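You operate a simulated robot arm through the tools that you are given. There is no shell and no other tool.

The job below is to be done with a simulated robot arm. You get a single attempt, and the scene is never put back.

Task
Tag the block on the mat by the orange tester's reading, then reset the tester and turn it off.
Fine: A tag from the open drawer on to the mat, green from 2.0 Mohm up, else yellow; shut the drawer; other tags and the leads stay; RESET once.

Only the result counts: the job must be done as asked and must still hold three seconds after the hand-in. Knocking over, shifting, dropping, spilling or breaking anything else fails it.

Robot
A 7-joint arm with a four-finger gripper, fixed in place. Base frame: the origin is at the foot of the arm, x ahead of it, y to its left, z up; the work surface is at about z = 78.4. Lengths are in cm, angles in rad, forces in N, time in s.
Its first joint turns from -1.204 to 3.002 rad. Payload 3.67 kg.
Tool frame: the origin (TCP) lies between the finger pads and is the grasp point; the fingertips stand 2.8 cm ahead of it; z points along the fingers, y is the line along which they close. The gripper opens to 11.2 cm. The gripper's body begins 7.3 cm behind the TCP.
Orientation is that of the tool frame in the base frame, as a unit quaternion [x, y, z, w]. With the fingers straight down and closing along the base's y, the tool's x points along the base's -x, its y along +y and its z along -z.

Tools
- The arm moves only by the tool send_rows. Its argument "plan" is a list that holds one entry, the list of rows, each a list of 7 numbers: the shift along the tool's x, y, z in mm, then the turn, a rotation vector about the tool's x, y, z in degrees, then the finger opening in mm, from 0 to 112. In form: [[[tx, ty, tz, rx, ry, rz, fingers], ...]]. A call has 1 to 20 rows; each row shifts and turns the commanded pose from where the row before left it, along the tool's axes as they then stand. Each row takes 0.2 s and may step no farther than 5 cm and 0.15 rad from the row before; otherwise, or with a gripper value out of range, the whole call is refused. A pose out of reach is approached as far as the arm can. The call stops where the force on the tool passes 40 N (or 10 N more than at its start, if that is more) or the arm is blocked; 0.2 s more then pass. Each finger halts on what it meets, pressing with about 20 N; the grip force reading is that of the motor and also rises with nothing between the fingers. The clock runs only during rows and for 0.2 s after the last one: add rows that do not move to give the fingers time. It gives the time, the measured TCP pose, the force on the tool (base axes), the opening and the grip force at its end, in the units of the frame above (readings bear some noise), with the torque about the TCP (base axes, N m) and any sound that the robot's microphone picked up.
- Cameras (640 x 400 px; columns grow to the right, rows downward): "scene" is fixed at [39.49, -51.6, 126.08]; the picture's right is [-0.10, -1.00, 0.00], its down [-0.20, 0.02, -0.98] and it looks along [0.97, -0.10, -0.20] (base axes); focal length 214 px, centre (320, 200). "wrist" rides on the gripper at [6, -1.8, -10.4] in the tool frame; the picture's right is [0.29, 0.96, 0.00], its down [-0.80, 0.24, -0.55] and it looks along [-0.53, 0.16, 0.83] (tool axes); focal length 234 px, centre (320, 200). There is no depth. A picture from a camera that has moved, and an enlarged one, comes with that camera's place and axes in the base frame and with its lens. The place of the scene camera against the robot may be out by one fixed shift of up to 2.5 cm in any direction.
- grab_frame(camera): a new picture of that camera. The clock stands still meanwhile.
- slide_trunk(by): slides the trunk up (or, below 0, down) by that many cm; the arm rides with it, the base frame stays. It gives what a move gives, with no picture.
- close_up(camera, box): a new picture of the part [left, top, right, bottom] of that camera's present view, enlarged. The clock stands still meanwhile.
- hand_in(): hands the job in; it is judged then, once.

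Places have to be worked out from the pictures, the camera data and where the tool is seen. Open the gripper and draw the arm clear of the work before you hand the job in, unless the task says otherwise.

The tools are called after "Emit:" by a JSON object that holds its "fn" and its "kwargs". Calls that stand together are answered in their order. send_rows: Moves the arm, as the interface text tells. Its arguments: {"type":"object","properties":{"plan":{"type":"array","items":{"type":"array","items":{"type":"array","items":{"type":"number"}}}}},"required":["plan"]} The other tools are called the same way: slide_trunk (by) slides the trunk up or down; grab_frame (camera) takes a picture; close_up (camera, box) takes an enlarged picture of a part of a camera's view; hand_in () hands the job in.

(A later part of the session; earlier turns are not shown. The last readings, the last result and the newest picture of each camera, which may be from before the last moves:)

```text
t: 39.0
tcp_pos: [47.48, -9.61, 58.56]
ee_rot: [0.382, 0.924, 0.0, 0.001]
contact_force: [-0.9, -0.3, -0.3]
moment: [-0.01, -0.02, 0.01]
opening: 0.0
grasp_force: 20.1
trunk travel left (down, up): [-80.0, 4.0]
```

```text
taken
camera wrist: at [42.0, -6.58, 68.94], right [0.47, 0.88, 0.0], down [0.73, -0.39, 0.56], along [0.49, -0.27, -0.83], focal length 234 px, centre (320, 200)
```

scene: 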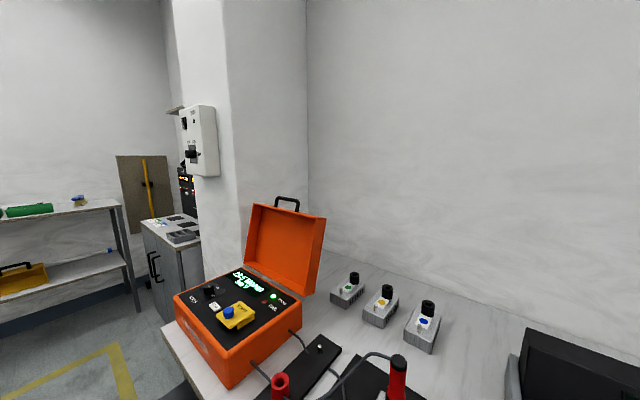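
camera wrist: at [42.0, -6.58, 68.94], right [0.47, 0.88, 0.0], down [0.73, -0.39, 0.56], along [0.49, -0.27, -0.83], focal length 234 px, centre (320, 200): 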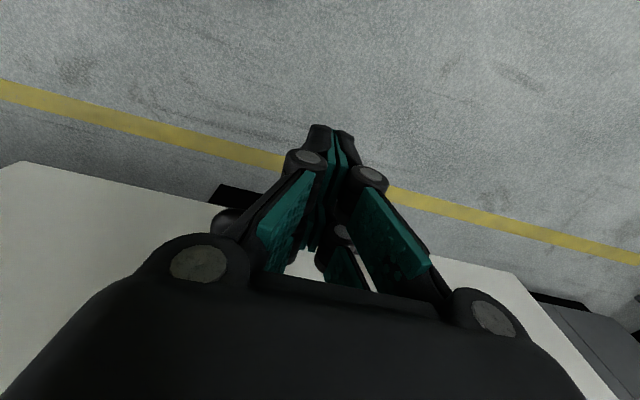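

The handle is now just ahead of the fingers at the right height. I push along -tool x slowly.

Emit:
{"fn": "send_rows", "kwargs": {"plan": [[[-10, 0, 0, 0, 0, 0, 0], [-8, 0, 0, 0, 0, 0, 0], [-8, 0, 0, 0, 0, 0, 0], [-8, 0, 0, 0, 0, 0, 0], [-10, 0, 0, 0, 0, 0, 0], [-10, 0, 0, 0, 0, 0, 0], [-10, 0, 0, 0, 0, 0, 0], [-10, 0, 0, 0, 0, 0, 0]]]}}

Emit:
{"fn": "grab_frame", "kwargs": {"camera": "wrist"}}

```text
t: 40.8
tcp_pos: [52.96, -14.69, 58.46]
ee_rot: [0.383, 0.924, -0.001, 0.001]
contact_force: [-0.8, 1.1, 0.6]
moment: [-0.02, -0.02, 0.05]
opening: 0.01
grasp_force: 35.4
trunk travel left (down, up): [-80.0, 4.0]
```

```text
taken
camera wrist: at [47.48, -11.8, 68.78], right [0.47, 0.88, 0.0], down [0.73, -0.39, 0.56], along [0.49, -0.26, -0.83], focal length 234 px, centre (320, 200)
```

wrist: 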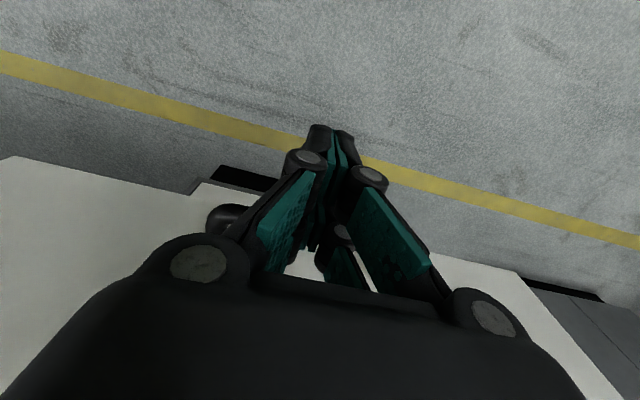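

The drawer moves with the fingers at little force. I keep pushing steadily.

Emit:
{"fn": "send_rows", "kwargs": {"plan": [[[-6, 0, 0, 0, 0, 0, 0], [-10, 0, 0, 0, 0, 0, 0], [-10, 0, 0, 0, 0, 0, 0], [-10, 0, 0, 0, 0, 0, 0], [-10, 0, 0, 0, 0, 0, 0], [-10, 0, 0, 0, 0, 0, 0], [-10, 0, 0, 0, 0, 0, 0], [-10, 0, 0, 0, 0, 0, 0], [-10, 0, 0, 0, 0, 0, 0], [-10, 0, 0, 0, 0, 0, 0], [-10, 0, 0, 0, 0, 0, 0], [-10, 0, 0, 0, 0, 0, 0], [-10, 0, 0, 0, 0, 0, 0], [-10, 0, 0, 0, 0, 0, 0], [-10, 0, 0, 0, 0, 0, 0], [-10, 0, 0, 0, 0, 0, 0], [-8, 0, 0, 0, 0, 0, 0], [-6, 0, 0, 0, 0, 0, 0]]]}}

Emit:
{"fn": "grab_frame", "kwargs": {"camera": "wrist"}}

Emit:
{"fn": "grab_frame", "kwargs": {"camera": "scene"}}

```text
t: 44.6
tcp_pos: [64.88, -26.7, 58.64]
ee_rot: [0.382, 0.924, -0.001, 0.002]
contact_force: [-1.7, 1.2, 0.3]
moment: [-0.01, 0.0, 0.04]
opening: 0.01
grasp_force: 35.6
trunk travel left (down, up): [-80.0, 4.0]
```

```text
taken
camera wrist: at [59.36, -23.82, 68.96], right [0.47, 0.88, 0.0], down [0.73, -0.39, 0.56], along [0.49, -0.27, -0.83], focal length 234 px, centre (320, 200)
```

wrist: 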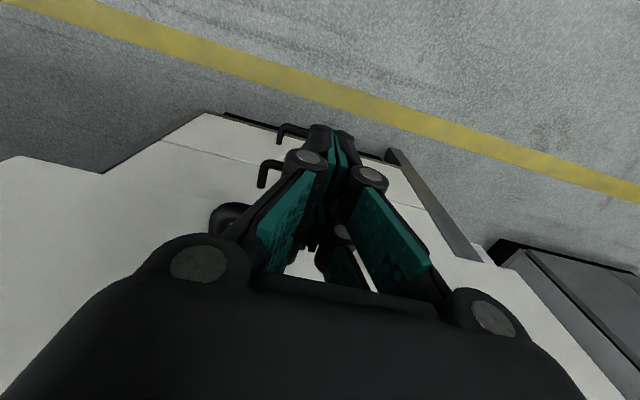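

```text
taken
```

scene: 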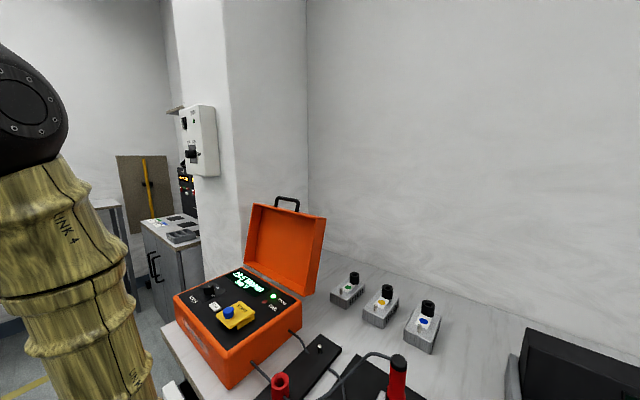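

About 6 cm remains. I push on in smaller steps until it stops.

Emit:
{"fn": "send_rows", "kwargs": {"plan": [[[-6, 0, 0, 0, 0, 0, 0], [-6, 0, 0, 0, 0, 0, 0], [-6, 0, 0, 0, 0, 0, 0], [-6, 0, 0, 0, 0, 0, 0], [-6, 0, 0, 0, 0, 0, 0], [-6, 0, 0, 0, 0, 0, 0], [-5, 0, 0, 0, 0, 0, 0], [-4, 0, 0, 0, 0, 0, 0], [0, 0, 0, 0, 0, 0, 0]]]}}

Emit:
{"fn": "grab_frame", "kwargs": {"camera": "wrist"}}

```text
t: 46.6
tcp_pos: [68.05, -29.99, 58.6]
ee_rot: [0.383, 0.924, -0.003, 0.001]
contact_force: [-1.5, 1.5, 0.8]
moment: [0.01, 0.05, -0.03]
opening: 0.01
grasp_force: 35.6
trunk travel left (down, up): [-80.0, 4.0]
```

```text
taken
camera wrist: at [62.55, -27.0, 68.96], right [0.47, 0.88, 0.0], down [0.73, -0.39, 0.56], along [0.49, -0.27, -0.83], focal length 234 px, centre (320, 200)
```

wrist: 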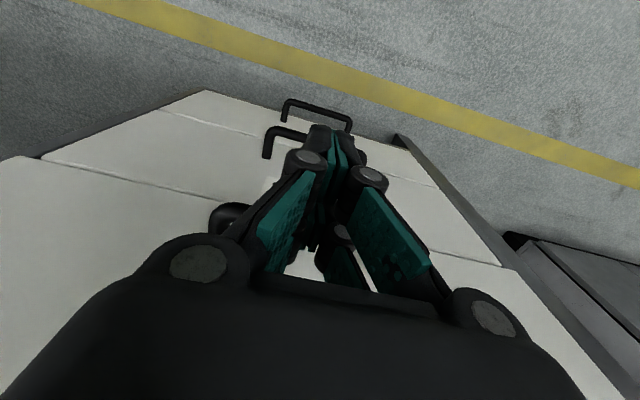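

The panel is nearly flush with the drawers below. I keep on in 3 mm steps.

Emit:
{"fn": "send_rows", "kwargs": {"plan": [[[-3, 0, 0, 0, 0, 0, 0], [-3, 0, 0, 0, 0, 0, 0], [-3, 0, 0, 0, 0, 0, 0], [-3, 0, 0, 0, 0, 0, 0], [-3, 0, 0, 0, 0, 0, 0], [0, 0, 0, 0, 0, 0, 0]]]}}

Emit:
{"fn": "grab_frame", "kwargs": {"camera": "wrist"}}

```text
t: 47.8
tcp_pos: [68.57, -30.51, 58.32]
ee_rot: [0.383, 0.924, 0.0, -0.006]
contact_force: [-7.7, 10.0, 5.0]
moment: [0.03, -0.02, 0.04]
opening: 0.0
grasp_force: 35.7
trunk travel left (down, up): [-80.0, 4.0]
stopped in row 6: the force on the tool passed its limit at 44 N (the readings are from after the stop); the commanded pose is now the measured one
```

```text
taken
camera wrist: at [63.12, -27.65, 68.81], right [0.47, 0.88, 0.0], down [0.74, -0.4, 0.55], along [0.48, -0.26, -0.84], focal length 234 px, centre (320, 200)
```

wrist: 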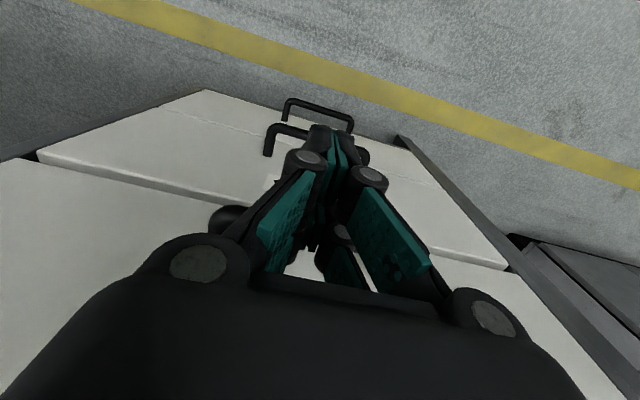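

The push met a firm stop at 44 N, so the drawer is against its stop. I back off a few centimetres and look.

Emit:
{"fn": "send_rows", "kwargs": {"plan": [[[20, 0, 0, 0, 0, 0, 0], [40, 0, 0, 0, 0, 0, 0], [40, 0, 0, 0, 0, 0, 0], [0, 0, -40, 0, 0, 0, 0], [0, 0, -40, 0, 0, 0, 0], [0, 0, -40, 0, 0, 0, 0], [0, 0, -40, 0, 0, 0, 0], [0, 0, -40, 0, 0, 0, 0], [0, 0, -40, 0, 0, 0, 0], [0, 0, 0, 0, 0, 0, 0]]]}}

Emit:
{"fn": "grab_frame", "kwargs": {"camera": "wrist"}}

```text
t: 50.0
tcp_pos: [61.6, -23.51, 82.4]
ee_rot: [0.383, 0.924, 0.001, -0.004]
contact_force: [-0.5, -0.7, -1.0]
moment: [0.01, -0.04, 0.02]
opening: 0.0
grasp_force: 35.4
trunk travel left (down, up): [-80.0, 4.0]
```

```text
taken
camera wrist: at [56.29, -20.64, 92.85], right [0.47, 0.88, 0.0], down [0.74, -0.39, 0.55], along [0.48, -0.26, -0.84], focal length 234 px, centre (320, 200)
```

wrist: 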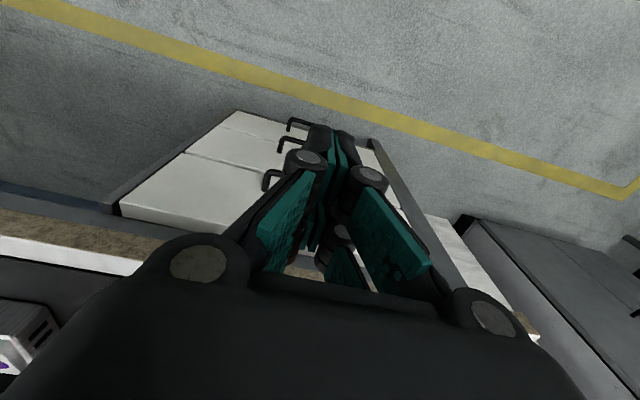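

The upper panel now appears in line with the others; I enlarge to confirm.

Emit:
{"fn": "close_up", "kwargs": {"camera": "wrist", "box": [90, 90, 330, 240]}}

Emit:
{"fn": "close_up", "kwargs": {"camera": "wrist", "box": [360, 130, 560, 340]}}

```text
2.67 times, centred on (210, 165) of wrist
camera zoom: at [56.29, -20.64, 92.85], right [0.47, 0.88, 0.0], down [0.74, -0.39, 0.55], along [0.48, -0.26, -0.84], focal length 624 px, centre (613, 293)
```

zoom: 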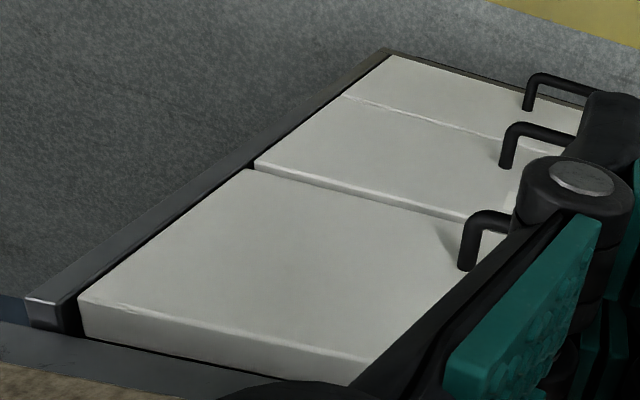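

```text
1.90 times, centred on (460, 235) of wrist
camera zoom: at [56.29, -20.64, 92.85], right [0.47, 0.88, 0.0], down [0.74, -0.39, 0.55], along [0.48, -0.26, -0.84], focal length 446 px, centre (53, 133)
```

zoom: 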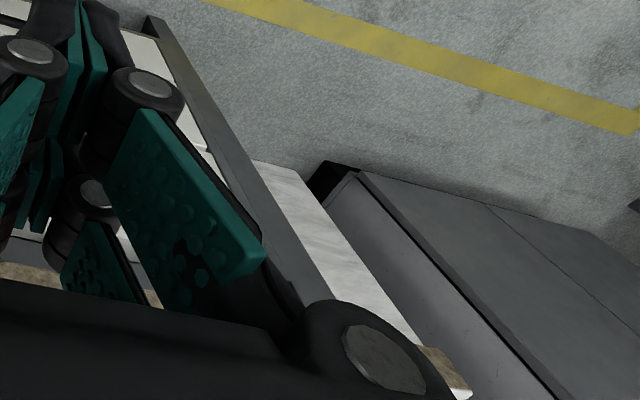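

The drawer front is flush with its neighbours, so it is shut. Now I raise the hand, then bring the trunk back down to give the arm its far reach to the tester.

Emit:
{"fn": "send_rows", "kwargs": {"plan": [[[0, 0, -40, 0, 0, 0, 0], [0, 0, -40, 0, 0, 0, 0], [0, 0, -40, 0, 0, 0, 0], [0, 0, -40, 0, 0, 0, 0], [0, 0, -40, 0, 0, 0, 0], [0, 0, -40, 0, 0, 0, 0], [0, 0, -40, 0, 0, 0, 0], [0, 0, 0, 0, 0, 0, 0]]]}}

Emit:
{"fn": "grab_frame", "kwargs": {"camera": "wrist"}}

```text
t: 51.8
tcp_pos: [61.96, -23.59, 110.34]
ee_rot: [0.384, 0.924, -0.001, -0.003]
contact_force: [-0.1, 0.0, -0.4]
moment: [0.0, 0.05, -0.04]
opening: 0.0
grasp_force: 36.5
trunk travel left (down, up): [-80.0, 4.0]
```

```text
taken
camera wrist: at [56.55, -20.73, 120.82], right [0.47, 0.88, 0.0], down [0.74, -0.39, 0.55], along [0.48, -0.26, -0.84], focal length 234 px, centre (320, 200)
```

wrist: 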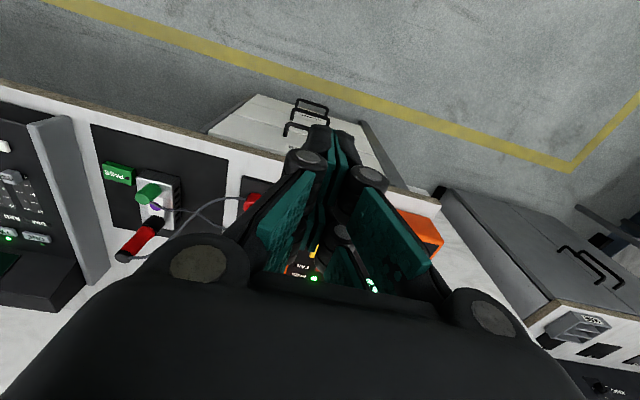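

The tag stays on the mat. I slide the trunk back down 20 cm; the hand is out in front of the table, clear of everything.

Emit:
{"fn": "slide_trunk", "kwargs": {"by": -20}}

```text
t: 54.0
tcp_pos: [61.89, -23.45, 90.48]
ee_rot: [0.383, 0.924, -0.001, -0.003]
contact_force: [0.2, 0.4, 0.0]
moment: [0.0, 0.02, -0.02]
opening: 0.01
grasp_force: 36.1
trunk travel left (down, up): [-60.0, 24.0]
```

I rise to z≈108 and move over the tester for a closer look at the knob.

Emit:
{"fn": "send_rows", "kwargs": {"plan": [[[0, 0, -45, 0, 0, 0, 0], [0, 0, -45, 0, 0, 0, 0], [0, 0, -45, 0, 0, 0, 0], [0, 0, -45, 0, 0, 0, 0], [-31.2, 25.3, 0, 0, 0, 0, 0], [-31.2, 25.3, 0, 0, 0, 0, 0], [-31.2, 25.3, 0, 0, 0, 0, 0], [-31.2, 25.3, 0, 0, 0, 0, 0], [-31.2, 25.3, 0, 0, 0, 0, 0], [-31.2, 25.3, 0, 0, 0, 0, 0], [0, 0, 0, 0, 0, 0, 0]]]}}

Emit:
{"fn": "grab_frame", "kwargs": {"camera": "wrist"}}

Emit:
{"fn": "grab_frame", "kwargs": {"camera": "scene"}}

```text
t: 56.4
tcp_pos: [85.97, -26.1, 108.4]
ee_rot: [0.383, 0.924, 0.001, -0.003]
contact_force: [-1.0, 0.6, 1.1]
moment: [-0.02, -0.03, -0.01]
opening: 0.01
grasp_force: 35.7
trunk travel left (down, up): [-60.0, 24.0]
```

```text
taken
camera wrist: at [80.53, -23.21, 118.78], right [0.47, 0.88, 0.0], down [0.74, -0.39, 0.55], along [0.48, -0.26, -0.84], focal length 234 px, centre (320, 200)
```

wrist: 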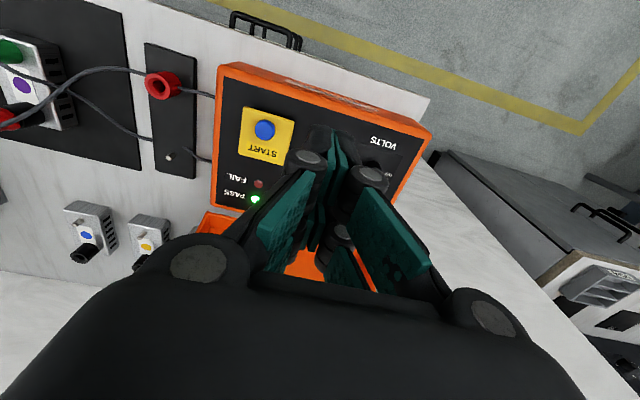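

```text
taken
```

scene: 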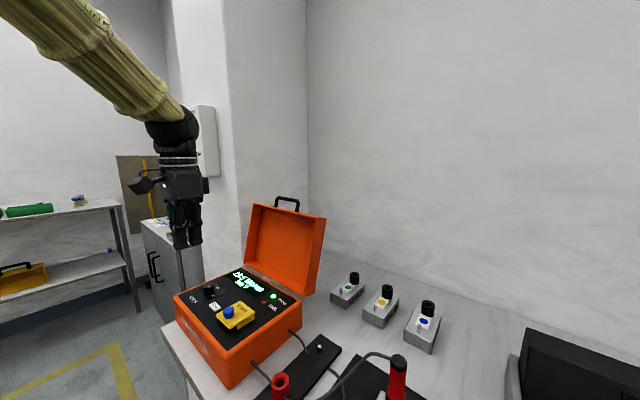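

The closed fingers hide the controls, so I open them and look again.

Emit:
{"fn": "send_rows", "kwargs": {"plan": [[[0, 0, 0, 0, 0, 0, 112], [0, 0, 0, 0, 0, 0, 112], [0, 0, 0, 0, 0, 0, 112]]]}}

Emit:
{"fn": "grab_frame", "kwargs": {"camera": "wrist"}}

Emit:
{"fn": "close_up", "kwargs": {"camera": "wrist", "box": [270, 90, 430, 210]}}

```text
t: 57.2
tcp_pos: [86.1, -26.18, 108.25]
ee_rot: [0.383, 0.924, -0.001, -0.003]
contact_force: [-0.1, 0.4, 0.2]
moment: [-0.04, 0.01, 0.0]
opening: 11.18
grasp_force: 0.1
trunk travel left (down, up): [-60.0, 24.0]
```

```text
taken
camera wrist: at [80.59, -23.24, 118.67], right [0.47, 0.88, 0.0], down [0.74, -0.39, 0.55], along [0.48, -0.26, -0.84], focal length 234 px, centre (320, 200)
```

wrist: 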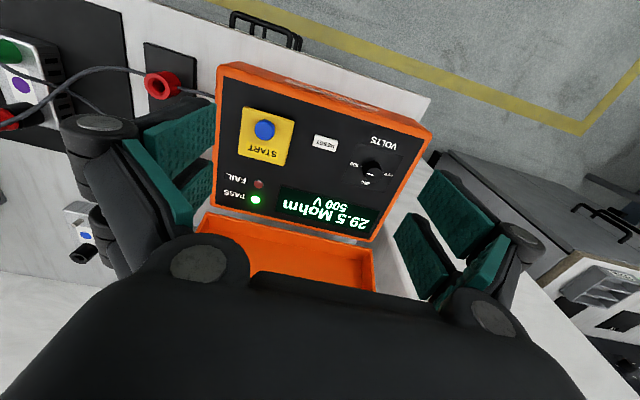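

```text
3.33 times, centred on (350, 150) of wrist
camera zoom: at [80.59, -23.24, 118.67], right [0.47, 0.88, 0.0], down [0.74, -0.39, 0.55], along [0.48, -0.26, -0.84], focal length 781 px, centre (220, 367)
```

zoom: 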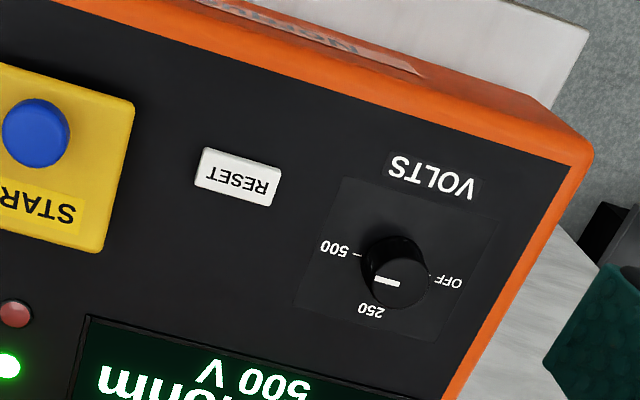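

Now everything is clear: RESET at about (90.8, -28.0), the knob at about (98.0, -23.7) pointing to 500, with 250 on the lid side and OFF opposite 500 (180° counter-clockwise seen from above). I close the fingers and come down to just above RESET.

Emit:
{"fn": "send_rows", "kwargs": {"plan": [[[0, 0, 0, 0, 0, 0, 40], [0, 0, 0, 0, 0, 0, 0], [-11.7, 5.1, 37, 0, 0, 0, 0], [-11.7, 5.1, 37, 0, 0, 0, 0], [-11.7, 5.1, 37, 0, 0, 0, 0], [-11.7, 5.1, 37, 0, 0, 0, 0], [0, 0, 0, 0, 0, 0, 0]]]}}

Emit:
{"fn": "grab_frame", "kwargs": {"camera": "wrist"}}

Emit:
{"fn": "close_up", "kwargs": {"camera": "scene", "box": [160, 240, 320, 360]}}

```text
t: 58.8
tcp_pos: [90.71, -27.84, 93.49]
ee_rot: [0.382, 0.924, 0.0, -0.002]
contact_force: [-0.2, -0.9, 0.7]
moment: [0.0, -0.05, -0.02]
opening: 0.0
grasp_force: 19.5
trunk travel left (down, up): [-60.0, 24.0]
```

```text
taken
camera wrist: at [85.3, -25.05, 103.83], right [0.47, 0.88, 0.0], down [0.74, -0.39, 0.55], along [0.48, -0.26, -0.84], focal length 234 px, centre (320, 200)
```

wrist: 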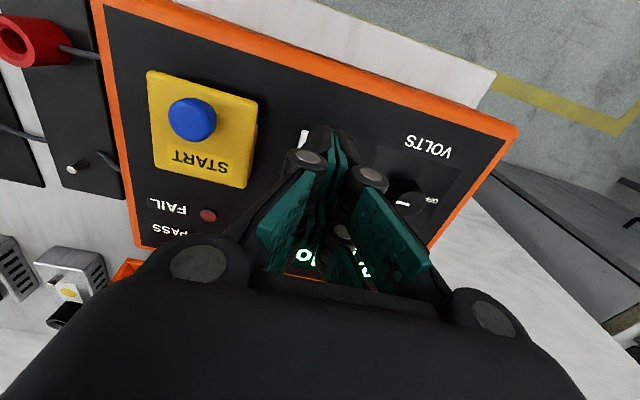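

```text
3.33 times, centred on (240, 300) of scene
camera zoom: at [39.49, -51.6, 126.08], right [-0.1, -1.0, 0.0], down [-0.2, 0.02, -0.98], along [0.97, -0.1, -0.2], focal length 715 px, centre (587, -133)
```

zoom: 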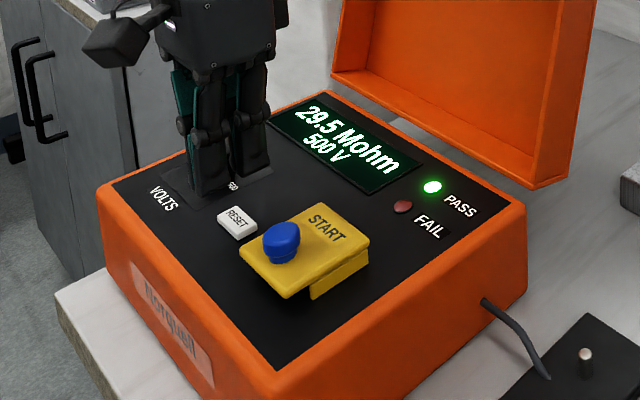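

From the wrist view RESET's end shows just beside the tip as expected, but the scene view hints at an offset; I enlarge both to check before pressing.

Emit:
{"fn": "close_up", "kwargs": {"camera": "scene", "box": [188, 270, 252, 320]}}

Emit:
{"fn": "close_up", "kwargs": {"camera": "wrist", "box": [270, 100, 390, 180]}}

```text
8.00 times, centred on (220, 295) of scene
camera zoom: at [39.49, -51.6, 126.08], right [-0.1, -1.0, 0.0], down [-0.2, 0.02, -0.98], along [0.97, -0.1, -0.2], focal length 1716 px, centre (1120, -560)
```

zoom: 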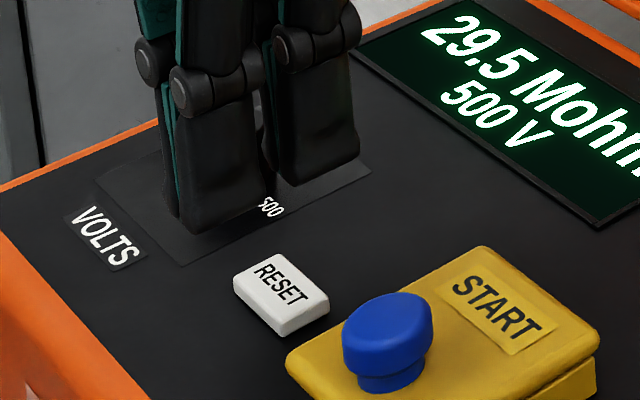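

```text
5.00 times, centred on (330, 140) of wrist
camera zoom: at [85.3, -25.05, 103.83], right [0.47, 0.88, 0.0], down [0.74, -0.39, 0.55], along [0.48, -0.26, -0.84], focal length 1171 px, centre (270, 500)
```

zoom: 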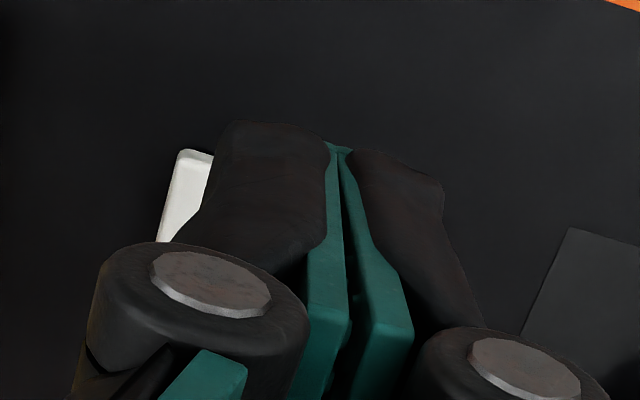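

The views show each finger has two prongs, about 2 cm either side of the tool axis along tool x, with a gap in the middle (the handle push stand-off of ~4 cm agrees). So I must press RESET with a prong, not the centre; I rise and open to measure the prongs.

Emit:
{"fn": "send_rows", "kwargs": {"plan": [[[0, 0, -40, 0, 0, 0, 0], [0, 0, -40, 0, 0, 0, 0], [0, 0, 0, 0, 0, 0, 60], [0, 0, 0, 0, 0, 0, 60], [0, 0, 0, 0, 0, 0, 60]]]}}

Emit:
{"fn": "close_up", "kwargs": {"camera": "wrist", "box": [180, 80, 480, 300]}}

Emit:
{"fn": "close_up", "kwargs": {"camera": "scene", "box": [150, 190, 260, 320]}}

```text
t: 60.0
tcp_pos: [90.76, -27.78, 101.5]
ee_rot: [0.383, 0.924, 0.0, -0.004]
contact_force: [-0.7, 0.8, -0.5]
moment: [0.03, 0.03, -0.01]
opening: 6.0
grasp_force: 0.0
trunk travel left (down, up): [-60.0, 24.0]
```

```text
1.82 times, centred on (330, 190) of wrist
camera zoom: at [85.32, -24.86, 111.8], right [0.47, 0.88, 0.0], down [0.74, -0.39, 0.55], along [0.48, -0.26, -0.84], focal length 426 px, centre (302, 218)
```

zoom: 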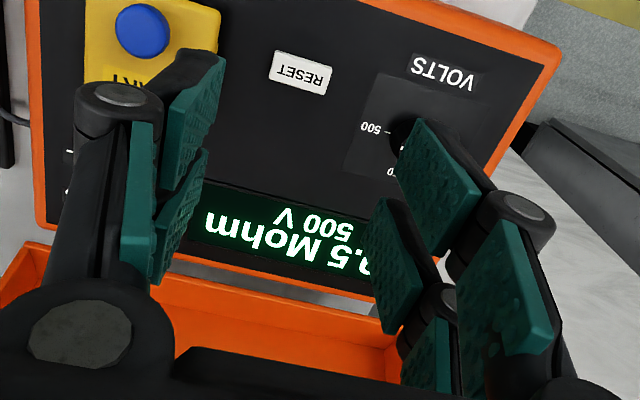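

```text
3.08 times, centred on (205, 255) of scene
camera zoom: at [39.49, -51.6, 126.08], right [-0.1, -1.0, 0.0], down [-0.2, 0.02, -0.98], along [0.97, -0.1, -0.2], focal length 660 px, centre (674, 31)
```

zoom: 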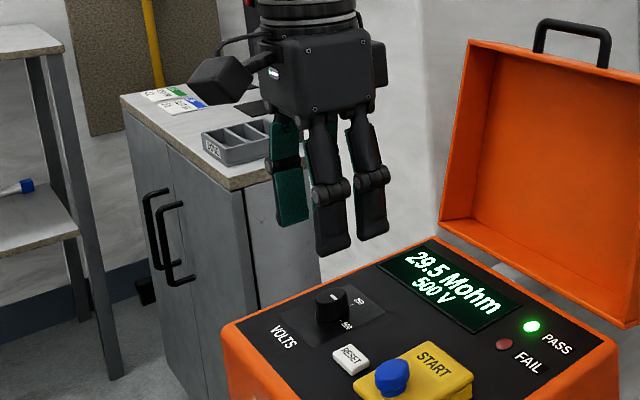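

The prongs sit at tool x = ±0.8…2.5 cm. RESET's centre is (90.85, -27.95), top ≈87.6. I close, shift so that the +x prong is above RESET, tilt 8° so that this prong leads, and come down to about 1.5 cm above it.

Emit:
{"fn": "send_rows", "kwargs": {"plan": [[[0, 0, 0, 0, 0, 0, 20], [-18.8, -1.3, 0, 0, 0, 0, 0], [0, 0, 0, 0, -8, 0, 0], [4.27, 0, 30.4, 0, 0, 0, 0], [4.27, 0, 30.4, 0, 0, 0, 0], [4.27, 0, 30.4, 0, 0, 0, 0], [0, 0, 0, 0, 0, 0, 0]]]}}

Emit:
{"fn": "close_up", "kwargs": {"camera": "scene", "box": [188, 270, 252, 320]}}

Emit:
{"fn": "close_up", "kwargs": {"camera": "wrist", "box": [230, 80, 410, 200]}}

```text
t: 61.6
tcp_pos: [91.73, -29.17, 92.36]
ee_rot: [0.382, 0.922, -0.027, 0.061]
contact_force: [0.7, -0.7, -0.3]
moment: [0.0, -0.02, -0.02]
opening: 0.02
grasp_force: 19.8
trunk travel left (down, up): [-60.0, 24.0]
```

```text
8.00 times, centred on (220, 295) of scene
camera zoom: at [39.49, -51.6, 126.08], right [-0.1, -1.0, 0.0], down [-0.2, 0.02, -0.98], along [0.97, -0.1, -0.2], focal length 1716 px, centre (1120, -560)
```

zoom: 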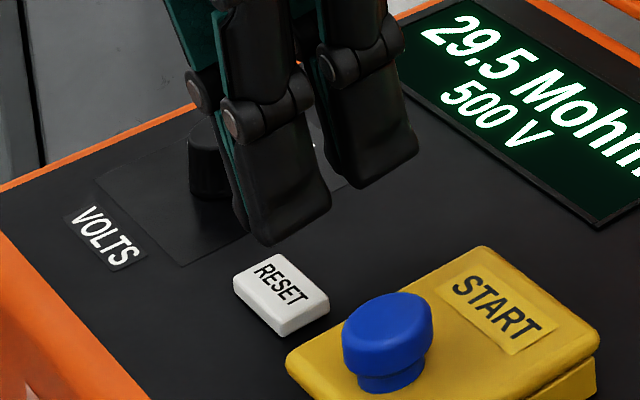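

```text
3.33 times, centred on (320, 140) of wrist
camera zoom: at [85.27, -25.33, 101.76], right [0.47, 0.88, -0.04], down [0.68, -0.33, 0.66], along [0.56, -0.34, -0.75], focal length 781 px, centre (320, 400)
```

zoom: 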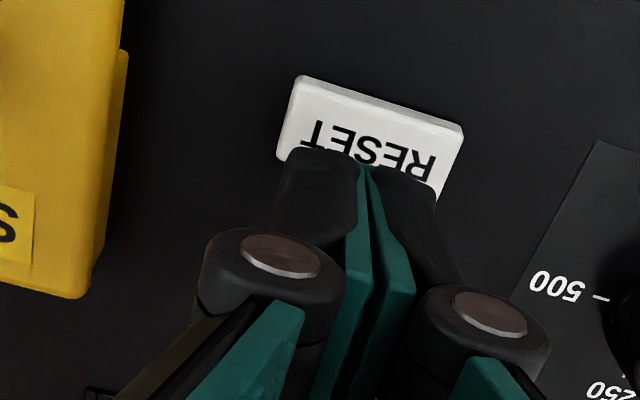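

The prong tip will land near the middle of RESET. I lower 11 mm more, then go in small steps.

Emit:
{"fn": "send_rows", "kwargs": {"plan": [[[0.8, 0, 5.9, 0, 0, 0, 0], [0.7, 0, 5, 0, 0, 0, 0], [0, 0, 0, 0, 0, 0, 0]]]}}

Emit:
{"fn": "close_up", "kwargs": {"camera": "wrist", "box": [230, 80, 410, 200]}}

Emit:
{"fn": "close_up", "kwargs": {"camera": "scene", "box": [188, 270, 252, 320]}}

```text
t: 62.4
tcp_pos: [91.65, -29.34, 91.08]
ee_rot: [0.382, 0.922, -0.028, 0.061]
contact_force: [-0.7, 1.1, 0.2]
moment: [0.0, 0.03, 0.0]
opening: 0.0
grasp_force: 20.0
trunk travel left (down, up): [-60.0, 24.0]
```

```text
3.33 times, centred on (320, 140) of wrist
camera zoom: at [85.37, -25.41, 100.59], right [0.47, 0.88, -0.04], down [0.68, -0.33, 0.65], along [0.56, -0.34, -0.75], focal length 781 px, centre (320, 400)
```

zoom: 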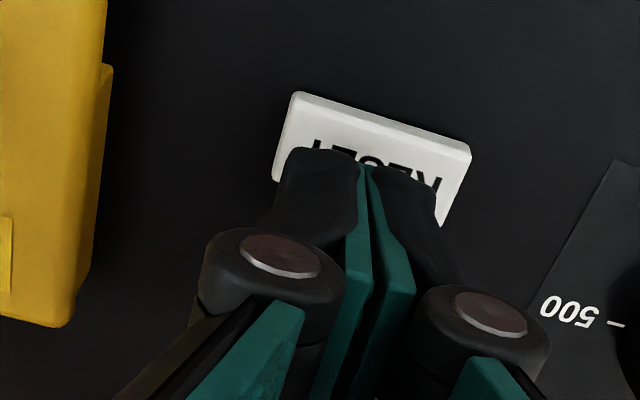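

```text
8.00 times, centred on (220, 295) of scene
camera zoom: at [39.49, -51.6, 126.08], right [-0.1, -1.0, 0.0], down [-0.2, 0.02, -0.98], along [0.97, -0.1, -0.2], focal length 1716 px, centre (1120, -560)
```

zoom: 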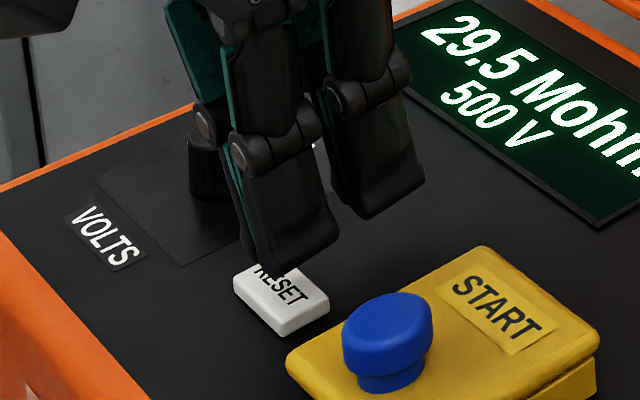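

Well aligned. I press down in 1 mm steps.

Emit:
{"fn": "send_rows", "kwargs": {"plan": [[[0.14, 0, 1, 0, 0, 0, 0], [0.14, 0, 1, 0, 0, 0, 0], [0.14, 0, 1, 0, 0, 0, 0], [0, 0, 0, 0, 0, 0, 0]]]}}

```text
t: 63.4
tcp_pos: [91.85, -29.4, 90.89]
ee_rot: [0.381, 0.922, -0.027, 0.062]
contact_force: [-0.4, -0.2, -0.8]
moment: [-0.03, 0.01, 0.04]
opening: 0.0
grasp_force: 19.8
trunk travel left (down, up): [-60.0, 24.0]
```

No contact yet (z 90.9). I continue downwards.

Emit:
{"fn": "send_rows", "kwargs": {"plan": [[[0.14, 0, 1, 0, 0, 0, 0], [0.14, 0, 1, 0, 0, 0, 0], [0.14, 0, 1, 0, 0, 0, 0], [0, 0, 0, 0, 0, 0, 0]]]}}

Emit:
{"fn": "close_up", "kwargs": {"camera": "scene", "box": [188, 270, 252, 320]}}

```text
t: 64.4
tcp_pos: [91.72, -29.39, 90.55]
ee_rot: [0.381, 0.922, -0.027, 0.061]
contact_force: [-0.1, 0.4, 0.1]
moment: [-0.02, 0.01, 0.01]
opening: 0.01
grasp_force: 19.7
trunk travel left (down, up): [-60.0, 24.0]
```

```text
8.00 times, centred on (220, 295) of scene
camera zoom: at [39.49, -51.6, 126.08], right [-0.1, -1.0, 0.0], down [-0.2, 0.02, -0.98], along [0.97, -0.1, -0.2], focal length 1716 px, centre (1120, -560)
```

zoom: 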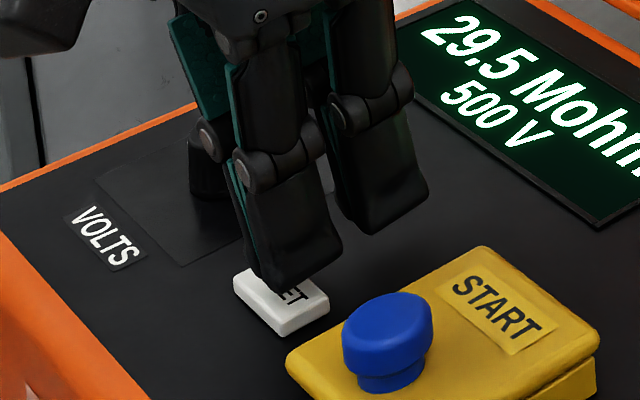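

The prong looks about to touch the button. I go on in 1 mm steps.

Emit:
{"fn": "send_rows", "kwargs": {"plan": [[[0.14, 0, 1, 0, 0, 0, 0], [0.14, 0, 1, 0, 0, 0, 0], [0.14, 0, 1, 0, 0, 0, 0], [0, 0, 0, 0, 0, 0, 0]]]}}

Emit:
{"fn": "close_up", "kwargs": {"camera": "scene", "box": [188, 265, 268, 325]}}

```text
t: 65.4
tcp_pos: [91.87, -29.38, 90.19]
ee_rot: [0.381, 0.922, -0.027, 0.062]
contact_force: [0.5, -0.2, -0.9]
moment: [-0.02, 0.01, -0.01]
opening: 0.03
grasp_force: 20.2
trunk travel left (down, up): [-60.0, 24.0]
```

```text
6.67 times, centred on (228, 295) of scene
camera zoom: at [39.49, -51.6, 126.08], right [-0.1, -1.0, 0.0], down [-0.2, 0.02, -0.98], along [0.97, -0.1, -0.2], focal length 1430 px, centre (933, -433)
```

zoom: 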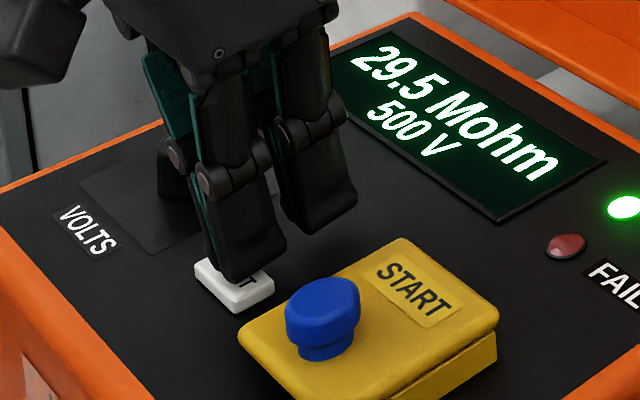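

Still no force, display unchanged. I continue.

Emit:
{"fn": "send_rows", "kwargs": {"plan": [[[0.14, 0, 1, 0, 0, 0, 0], [0.14, 0, 1, 0, 0, 0, 0], [0, 0, 0, 0, 0, 0, 0]]]}}

Emit:
{"fn": "close_up", "kwargs": {"camera": "wrist", "box": [230, 80, 410, 200]}}

```text
t: 66.2
tcp_pos: [91.74, -29.3, 90.04]
ee_rot: [0.381, 0.922, -0.027, 0.061]
contact_force: [0.5, 0.0, -0.1]
moment: [0.03, -0.01, -0.01]
opening: 0.59
grasp_force: 35.9
trunk travel left (down, up): [-60.0, 24.0]
```

```text
3.33 times, centred on (320, 140) of wrist
camera zoom: at [85.42, -25.42, 99.47], right [0.47, 0.88, -0.04], down [0.68, -0.33, 0.65], along [0.56, -0.34, -0.75], focal length 781 px, centre (320, 400)
```

zoom: 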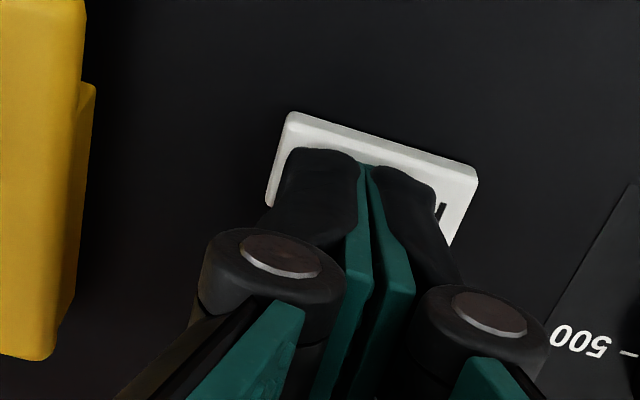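

The finger opening and grip readings jumped, so contact is beginning. I press another millimetre at a time.

Emit:
{"fn": "send_rows", "kwargs": {"plan": [[[0.14, 0, 1, 0, 0, 0, 0], [0, 0, 0, 0, 0, 0, 0]]]}}

Emit:
{"fn": "close_up", "kwargs": {"camera": "scene", "box": [188, 265, 268, 325]}}

```text
t: 66.8
tcp_pos: [91.8, -29.32, 89.85]
ee_rot: [0.382, 0.922, -0.027, 0.062]
contact_force: [-0.6, -0.1, 1.6]
moment: [0.03, 0.01, -0.04]
opening: 0.59
grasp_force: 36.3
trunk travel left (down, up): [-60.0, 24.0]
```

```text
6.67 times, centred on (228, 295) of scene
camera zoom: at [39.49, -51.6, 126.08], right [-0.1, -1.0, 0.0], down [-0.2, 0.02, -0.98], along [0.97, -0.1, -0.2], focal length 1430 px, centre (933, -433)
```

zoom: 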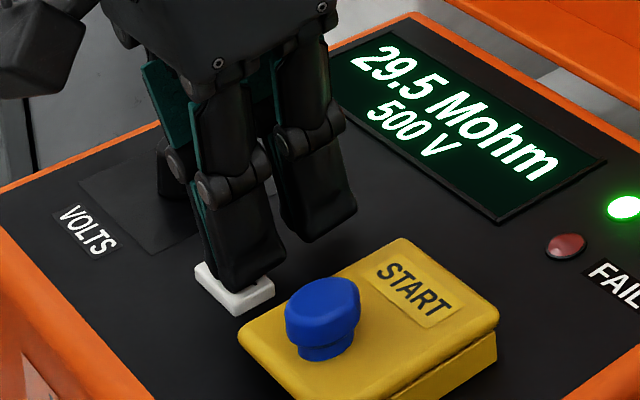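

A slight upward force shows. I keep pressing step by step.

Emit:
{"fn": "send_rows", "kwargs": {"plan": [[[0.14, 0, 1, 0, 0, 0, 0], [0, 0, 0, 0, 0, 0, 0]]]}}

Emit:
{"fn": "close_up", "kwargs": {"camera": "scene", "box": [188, 265, 268, 325]}}

```text
t: 67.4
tcp_pos: [91.81, -29.21, 89.75]
ee_rot: [0.38, 0.922, -0.027, 0.062]
contact_force: [-0.3, 0.6, 1.1]
moment: [0.0, 0.05, 0.02]
opening: 0.62
grasp_force: 36.1
trunk travel left (down, up): [-60.0, 24.0]
```

```text
6.67 times, centred on (228, 295) of scene
camera zoom: at [39.49, -51.6, 126.08], right [-0.1, -1.0, 0.0], down [-0.2, 0.02, -0.98], along [0.97, -0.1, -0.2], focal length 1430 px, centre (933, -433)
```

zoom: 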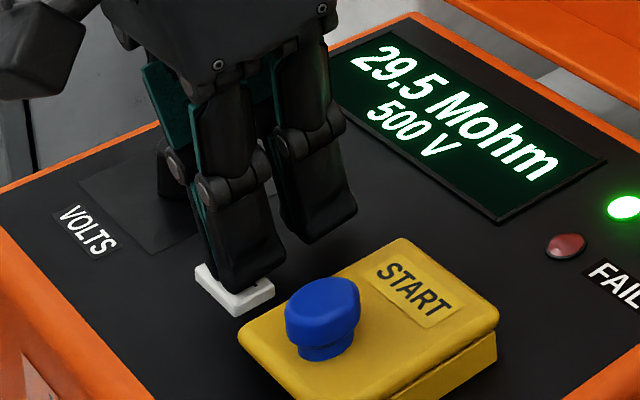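

Not triggered yet; I press on a little further.

Emit:
{"fn": "send_rows", "kwargs": {"plan": [[[0.14, 0, 1, 0, 0, 0, 0], [0, 0, 0, 0, 0, 0, 0]]]}}

Emit:
{"fn": "close_up", "kwargs": {"camera": "scene", "box": [188, 265, 268, 325]}}

```text
t: 68.0
tcp_pos: [91.82, -29.28, 89.62]
ee_rot: [0.381, 0.922, -0.027, 0.061]
contact_force: [1.2, -0.1, 2.4]
moment: [-0.01, 0.06, 0.02]
opening: 0.59
grasp_force: 35.7
trunk travel left (down, up): [-60.0, 24.0]
heard: click
```

```text
6.67 times, centred on (228, 295) of scene
camera zoom: at [39.49, -51.6, 126.08], right [-0.1, -1.0, 0.0], down [-0.2, 0.02, -0.98], along [0.97, -0.1, -0.2], focal length 1430 px, centre (933, -433)
```

zoom: 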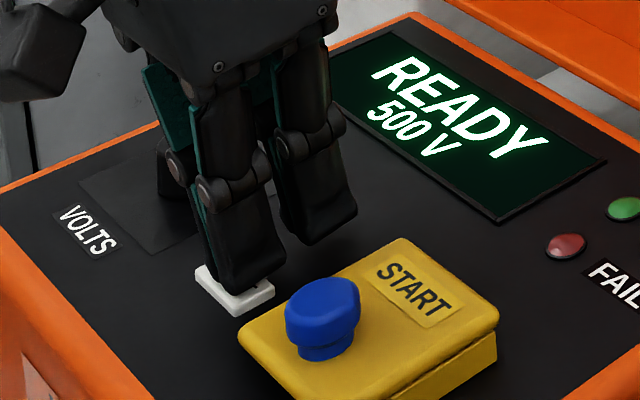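

A click was heard and the display shows READY: reset once. I lift straight off and rise to about z 100.

Emit:
{"fn": "send_rows", "kwargs": {"plan": [[[-1.4, 0, -10, 0, 0, 0, 0], [-5.6, 0, -39.6, 0, 0, 0, 0], [-5.6, 0, -39.6, 0, 0, 0, 0], [-1.4, 0, -10, 0, 0, 0, 0], [0, 0, 0, 0, 8, 0, 70], [0, 0, 0, 0, 0, 0, 70], [0, 0, 0, 0, 0, 0, 70]]]}}

Emit:
{"fn": "grab_frame", "kwargs": {"camera": "wrist"}}

Emit:
{"fn": "close_up", "kwargs": {"camera": "scene", "box": [165, 250, 309, 350]}}

```text
t: 69.6
tcp_pos: [91.94, -29.54, 99.72]
ee_rot: [0.383, 0.924, 0.0, -0.004]
contact_force: [0.5, -0.3, 0.0]
moment: [0.07, 0.04, -0.03]
opening: 7.01
grasp_force: 0.0
trunk travel left (down, up): [-60.0, 24.0]
```

```text
taken
camera wrist: at [86.55, -26.66, 110.13], right [0.47, 0.88, 0.0], down [0.74, -0.4, 0.55], along [0.48, -0.26, -0.84], focal length 234 px, centre (320, 200)
```

wrist: 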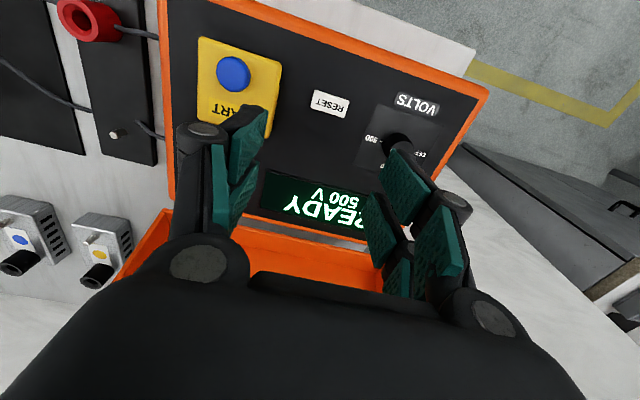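

```text
4.00 times, centred on (237, 300) of scene
camera zoom: at [39.49, -51.6, 126.08], right [-0.1, -1.0, 0.0], down [-0.2, 0.02, -0.98], along [0.97, -0.1, -0.2], focal length 858 px, centre (652, -200)
```

zoom: 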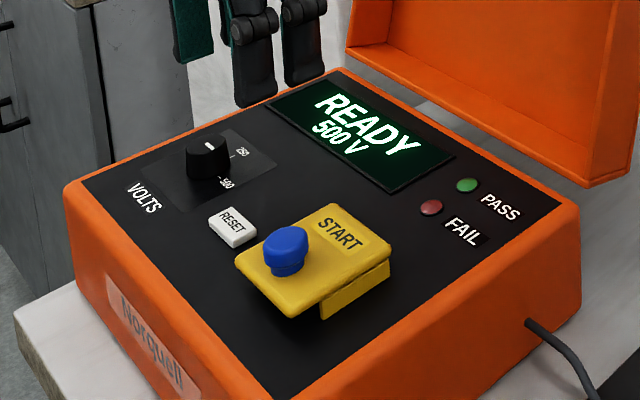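

READY shows and the knob still points at 500. I try to move above the knob at (98.0, -23.7) to see whether the arm reaches there with the tool vertical.

Emit:
{"fn": "send_rows", "kwargs": {"plan": [[[-0.7, 42.1, 0, 0, 0, 0, 50], [-0.7, 42.1, 0, 0, 0, 0, 50], [0, 0, 0, 0, 0, 0, 50]]]}}

Emit:
{"fn": "grab_frame", "kwargs": {"camera": "wrist"}}

Emit:
{"fn": "grab_frame", "kwargs": {"camera": "scene"}}

```text
t: 70.4
tcp_pos: [98.01, -23.5, 99.79]
ee_rot: [0.382, 0.924, -0.001, -0.004]
contact_force: [0.0, 0.5, 0.5]
moment: [-0.03, 0.01, 0.01]
opening: 5.02
grasp_force: 0.1
trunk travel left (down, up): [-60.0, 24.0]
```

```text
taken
camera wrist: at [92.64, -20.72, 110.25], right [0.47, 0.88, 0.0], down [0.74, -0.39, 0.55], along [0.48, -0.26, -0.84], focal length 234 px, centre (320, 200)
```

wrist: 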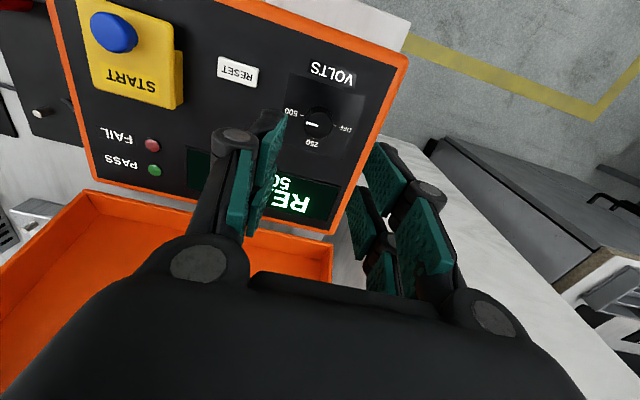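

```text
taken
```

scene: 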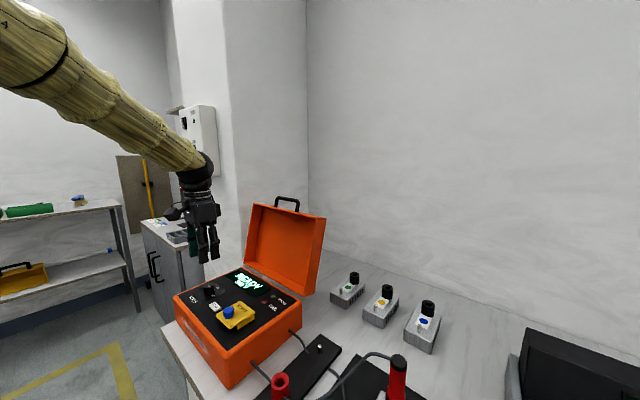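

Reached with the tool vertical. I enlarge the view of the knob to align exactly; I can then come down with the trunk.

Emit:
{"fn": "close_up", "kwargs": {"camera": "wrist", "box": [272, 80, 368, 160]}}

Emit:
{"fn": "close_up", "kwargs": {"camera": "scene", "box": [180, 220, 260, 320]}}

```text
5.00 times, centred on (320, 120) of wrist
camera zoom: at [92.64, -20.72, 110.25], right [0.47, 0.88, 0.0], down [0.74, -0.39, 0.55], along [0.48, -0.26, -0.84], focal length 1171 px, centre (320, 600)
```

zoom: 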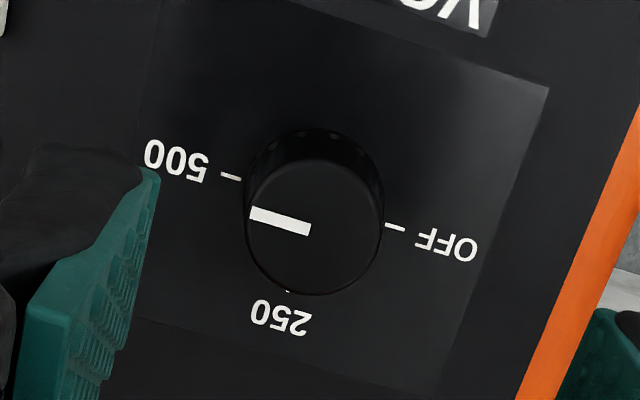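

```text
4.00 times, centred on (220, 270) of scene
camera zoom: at [39.49, -51.6, 126.08], right [-0.1, -1.0, 0.0], down [-0.2, 0.02, -0.98], along [0.97, -0.1, -0.2], focal length 858 px, centre (720, -80)
```

zoom: 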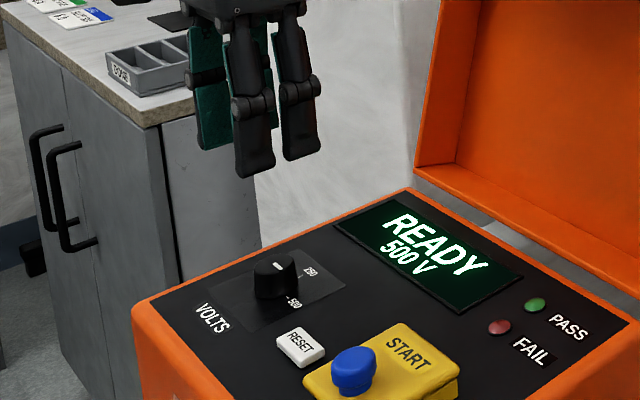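

The knob's centre is at (98.05, -23.76), its top at z≈88.6, radius about 1.3; 500 and OFF are exactly opposite. I correct 2 mm and lower the trunk by 8.5 cm.

Emit:
{"fn": "send_rows", "kwargs": {"plan": [[[-2, -1.5, 0, 0, 0, 0, 50], [0, 0, 0, 0, 0, 0, 50]]]}}

Emit:
{"fn": "slide_trunk", "kwargs": {"by": -8.5}}

Emit:
{"fn": "grab_frame", "kwargs": {"camera": "wrist"}}

Emit:
{"fn": "close_up", "kwargs": {"camera": "scene", "box": [180, 240, 260, 320]}}

```text
t: 71.0
tcp_pos: [98.13, -23.88, 99.65]
ee_rot: [0.381, 0.924, 0.0, -0.003]
contact_force: [-1.1, 0.0, 0.2]
moment: [-0.01, 0.0, 0.0]
opening: 4.98
grasp_force: 0.1
trunk travel left (down, up): [-60.0, 24.0]
```

```text
t: 72.2
tcp_pos: [98.17, -23.86, 91.31]
ee_rot: [0.382, 0.924, -0.001, -0.003]
contact_force: [-0.2, -0.5, 0.0]
moment: [-0.02, -0.03, 0.0]
opening: 4.98
grasp_force: 0.0
trunk travel left (down, up): [-51.5, 32.5]
```

```text
taken
camera wrist: at [92.65, -20.97, 101.69], right [0.47, 0.88, 0.0], down [0.74, -0.39, 0.55], along [0.48, -0.26, -0.84], focal length 234 px, centre (320, 200)
```

wrist: 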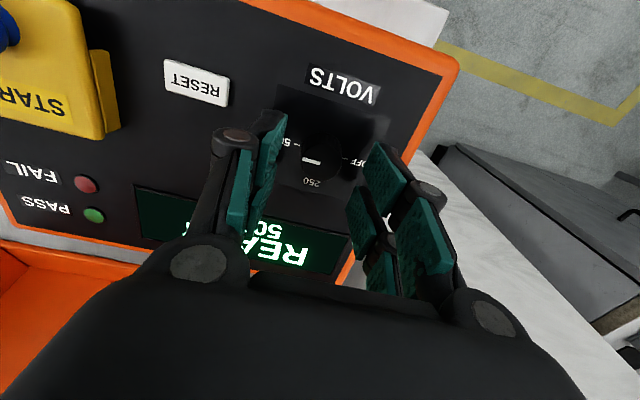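

```text
5.00 times, centred on (220, 280) of scene
camera zoom: at [39.49, -51.6, 126.08], right [-0.1, -1.0, 0.0], down [-0.2, 0.02, -0.98], along [0.97, -0.1, -0.2], focal length 1072 px, centre (820, -200)
```

zoom: 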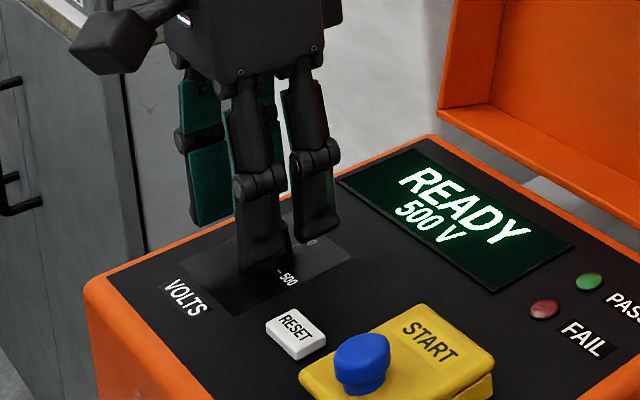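

The knob lies between the open fingers. I lower another 12 mm with the arm and check.

Emit:
{"fn": "send_rows", "kwargs": {"plan": [[[0, 0, 5, 0, 0, 0, 50], [0, 0, 4, 0, 0, 0, 50], [0, 0, 3, 0, 0, 0, 50], [0, 0, 0, 0, 0, 0, 50]]]}}

Emit:
{"fn": "close_up", "kwargs": {"camera": "wrist", "box": [220, 80, 440, 230]}}

Emit:
{"fn": "close_up", "kwargs": {"camera": "scene", "box": [180, 260, 244, 310]}}

```text
t: 73.2
tcp_pos: [97.98, -23.79, 90.19]
ee_rot: [0.383, 0.924, -0.001, -0.003]
contact_force: [0.0, 0.0, 0.2]
moment: [0.01, 0.02, 0.0]
opening: 4.98
grasp_force: 0.0
trunk travel left (down, up): [-51.5, 32.5]
```

```text
2.67 times, centred on (330, 155) of wrist
camera zoom: at [92.67, -20.95, 100.44], right [0.47, 0.88, 0.0], down [0.74, -0.39, 0.55], along [0.48, -0.26, -0.84], focal length 624 px, centre (293, 320)
```

zoom: 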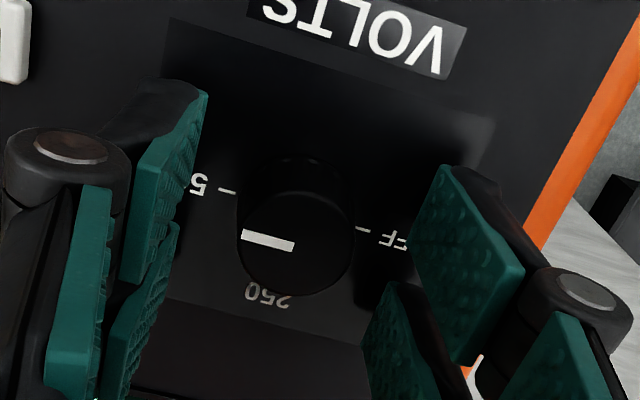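

```text
8.00 times, centred on (212, 285) of scene
camera zoom: at [39.49, -51.6, 126.08], right [-0.1, -1.0, 0.0], down [-0.2, 0.02, -0.98], along [0.97, -0.1, -0.2], focal length 1716 px, centre (1184, -480)
```

zoom: 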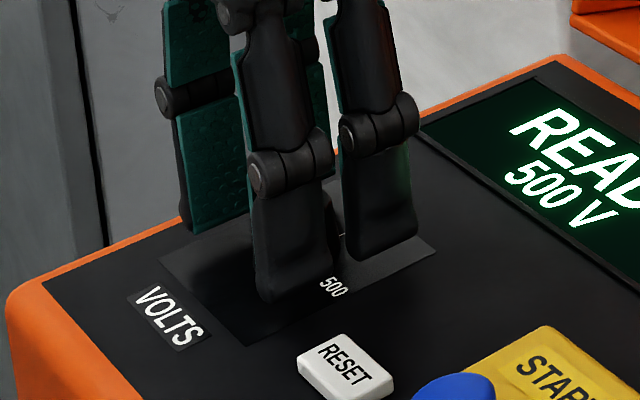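

The knob is nearly centred (about 2–4 mm toward tool +x). I shift 2 mm and close gently on it.

Emit:
{"fn": "send_rows", "kwargs": {"plan": [[[2, 0, 0, 0, 0, 0, 50], [0, 0, 0, 0, 0, 0, 38], [0, 0, 0, 0, 0, 0, 30], [0, 0, 0, 0, 0, 0, 24], [0, 0, 0, 0, 0, 0, 18], [0, 0, 0, 0, 0, 0, 14], [0, 0, 0, 0, 0, 0, 14]]]}}

Emit:
{"fn": "close_up", "kwargs": {"camera": "wrist", "box": [220, 80, 440, 230]}}

```text
t: 74.8
tcp_pos: [97.88, -23.72, 90.02]
ee_rot: [0.381, 0.925, 0.0, -0.003]
contact_force: [4.2, 1.4, 2.0]
moment: [0.02, -0.15, 0.03]
opening: 2.49
grasp_force: 45.3
trunk travel left (down, up): [-51.5, 32.5]
```

```text
2.67 times, centred on (330, 155) of wrist
camera zoom: at [92.52, -20.78, 100.46], right [0.47, 0.88, 0.0], down [0.74, -0.39, 0.55], along [0.48, -0.26, -0.84], focal length 624 px, centre (293, 320)
```

zoom: 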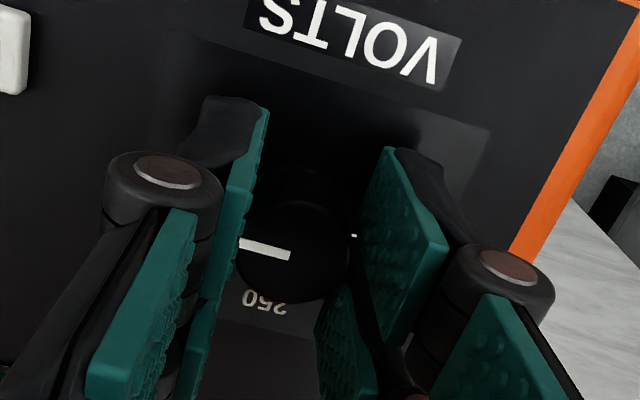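

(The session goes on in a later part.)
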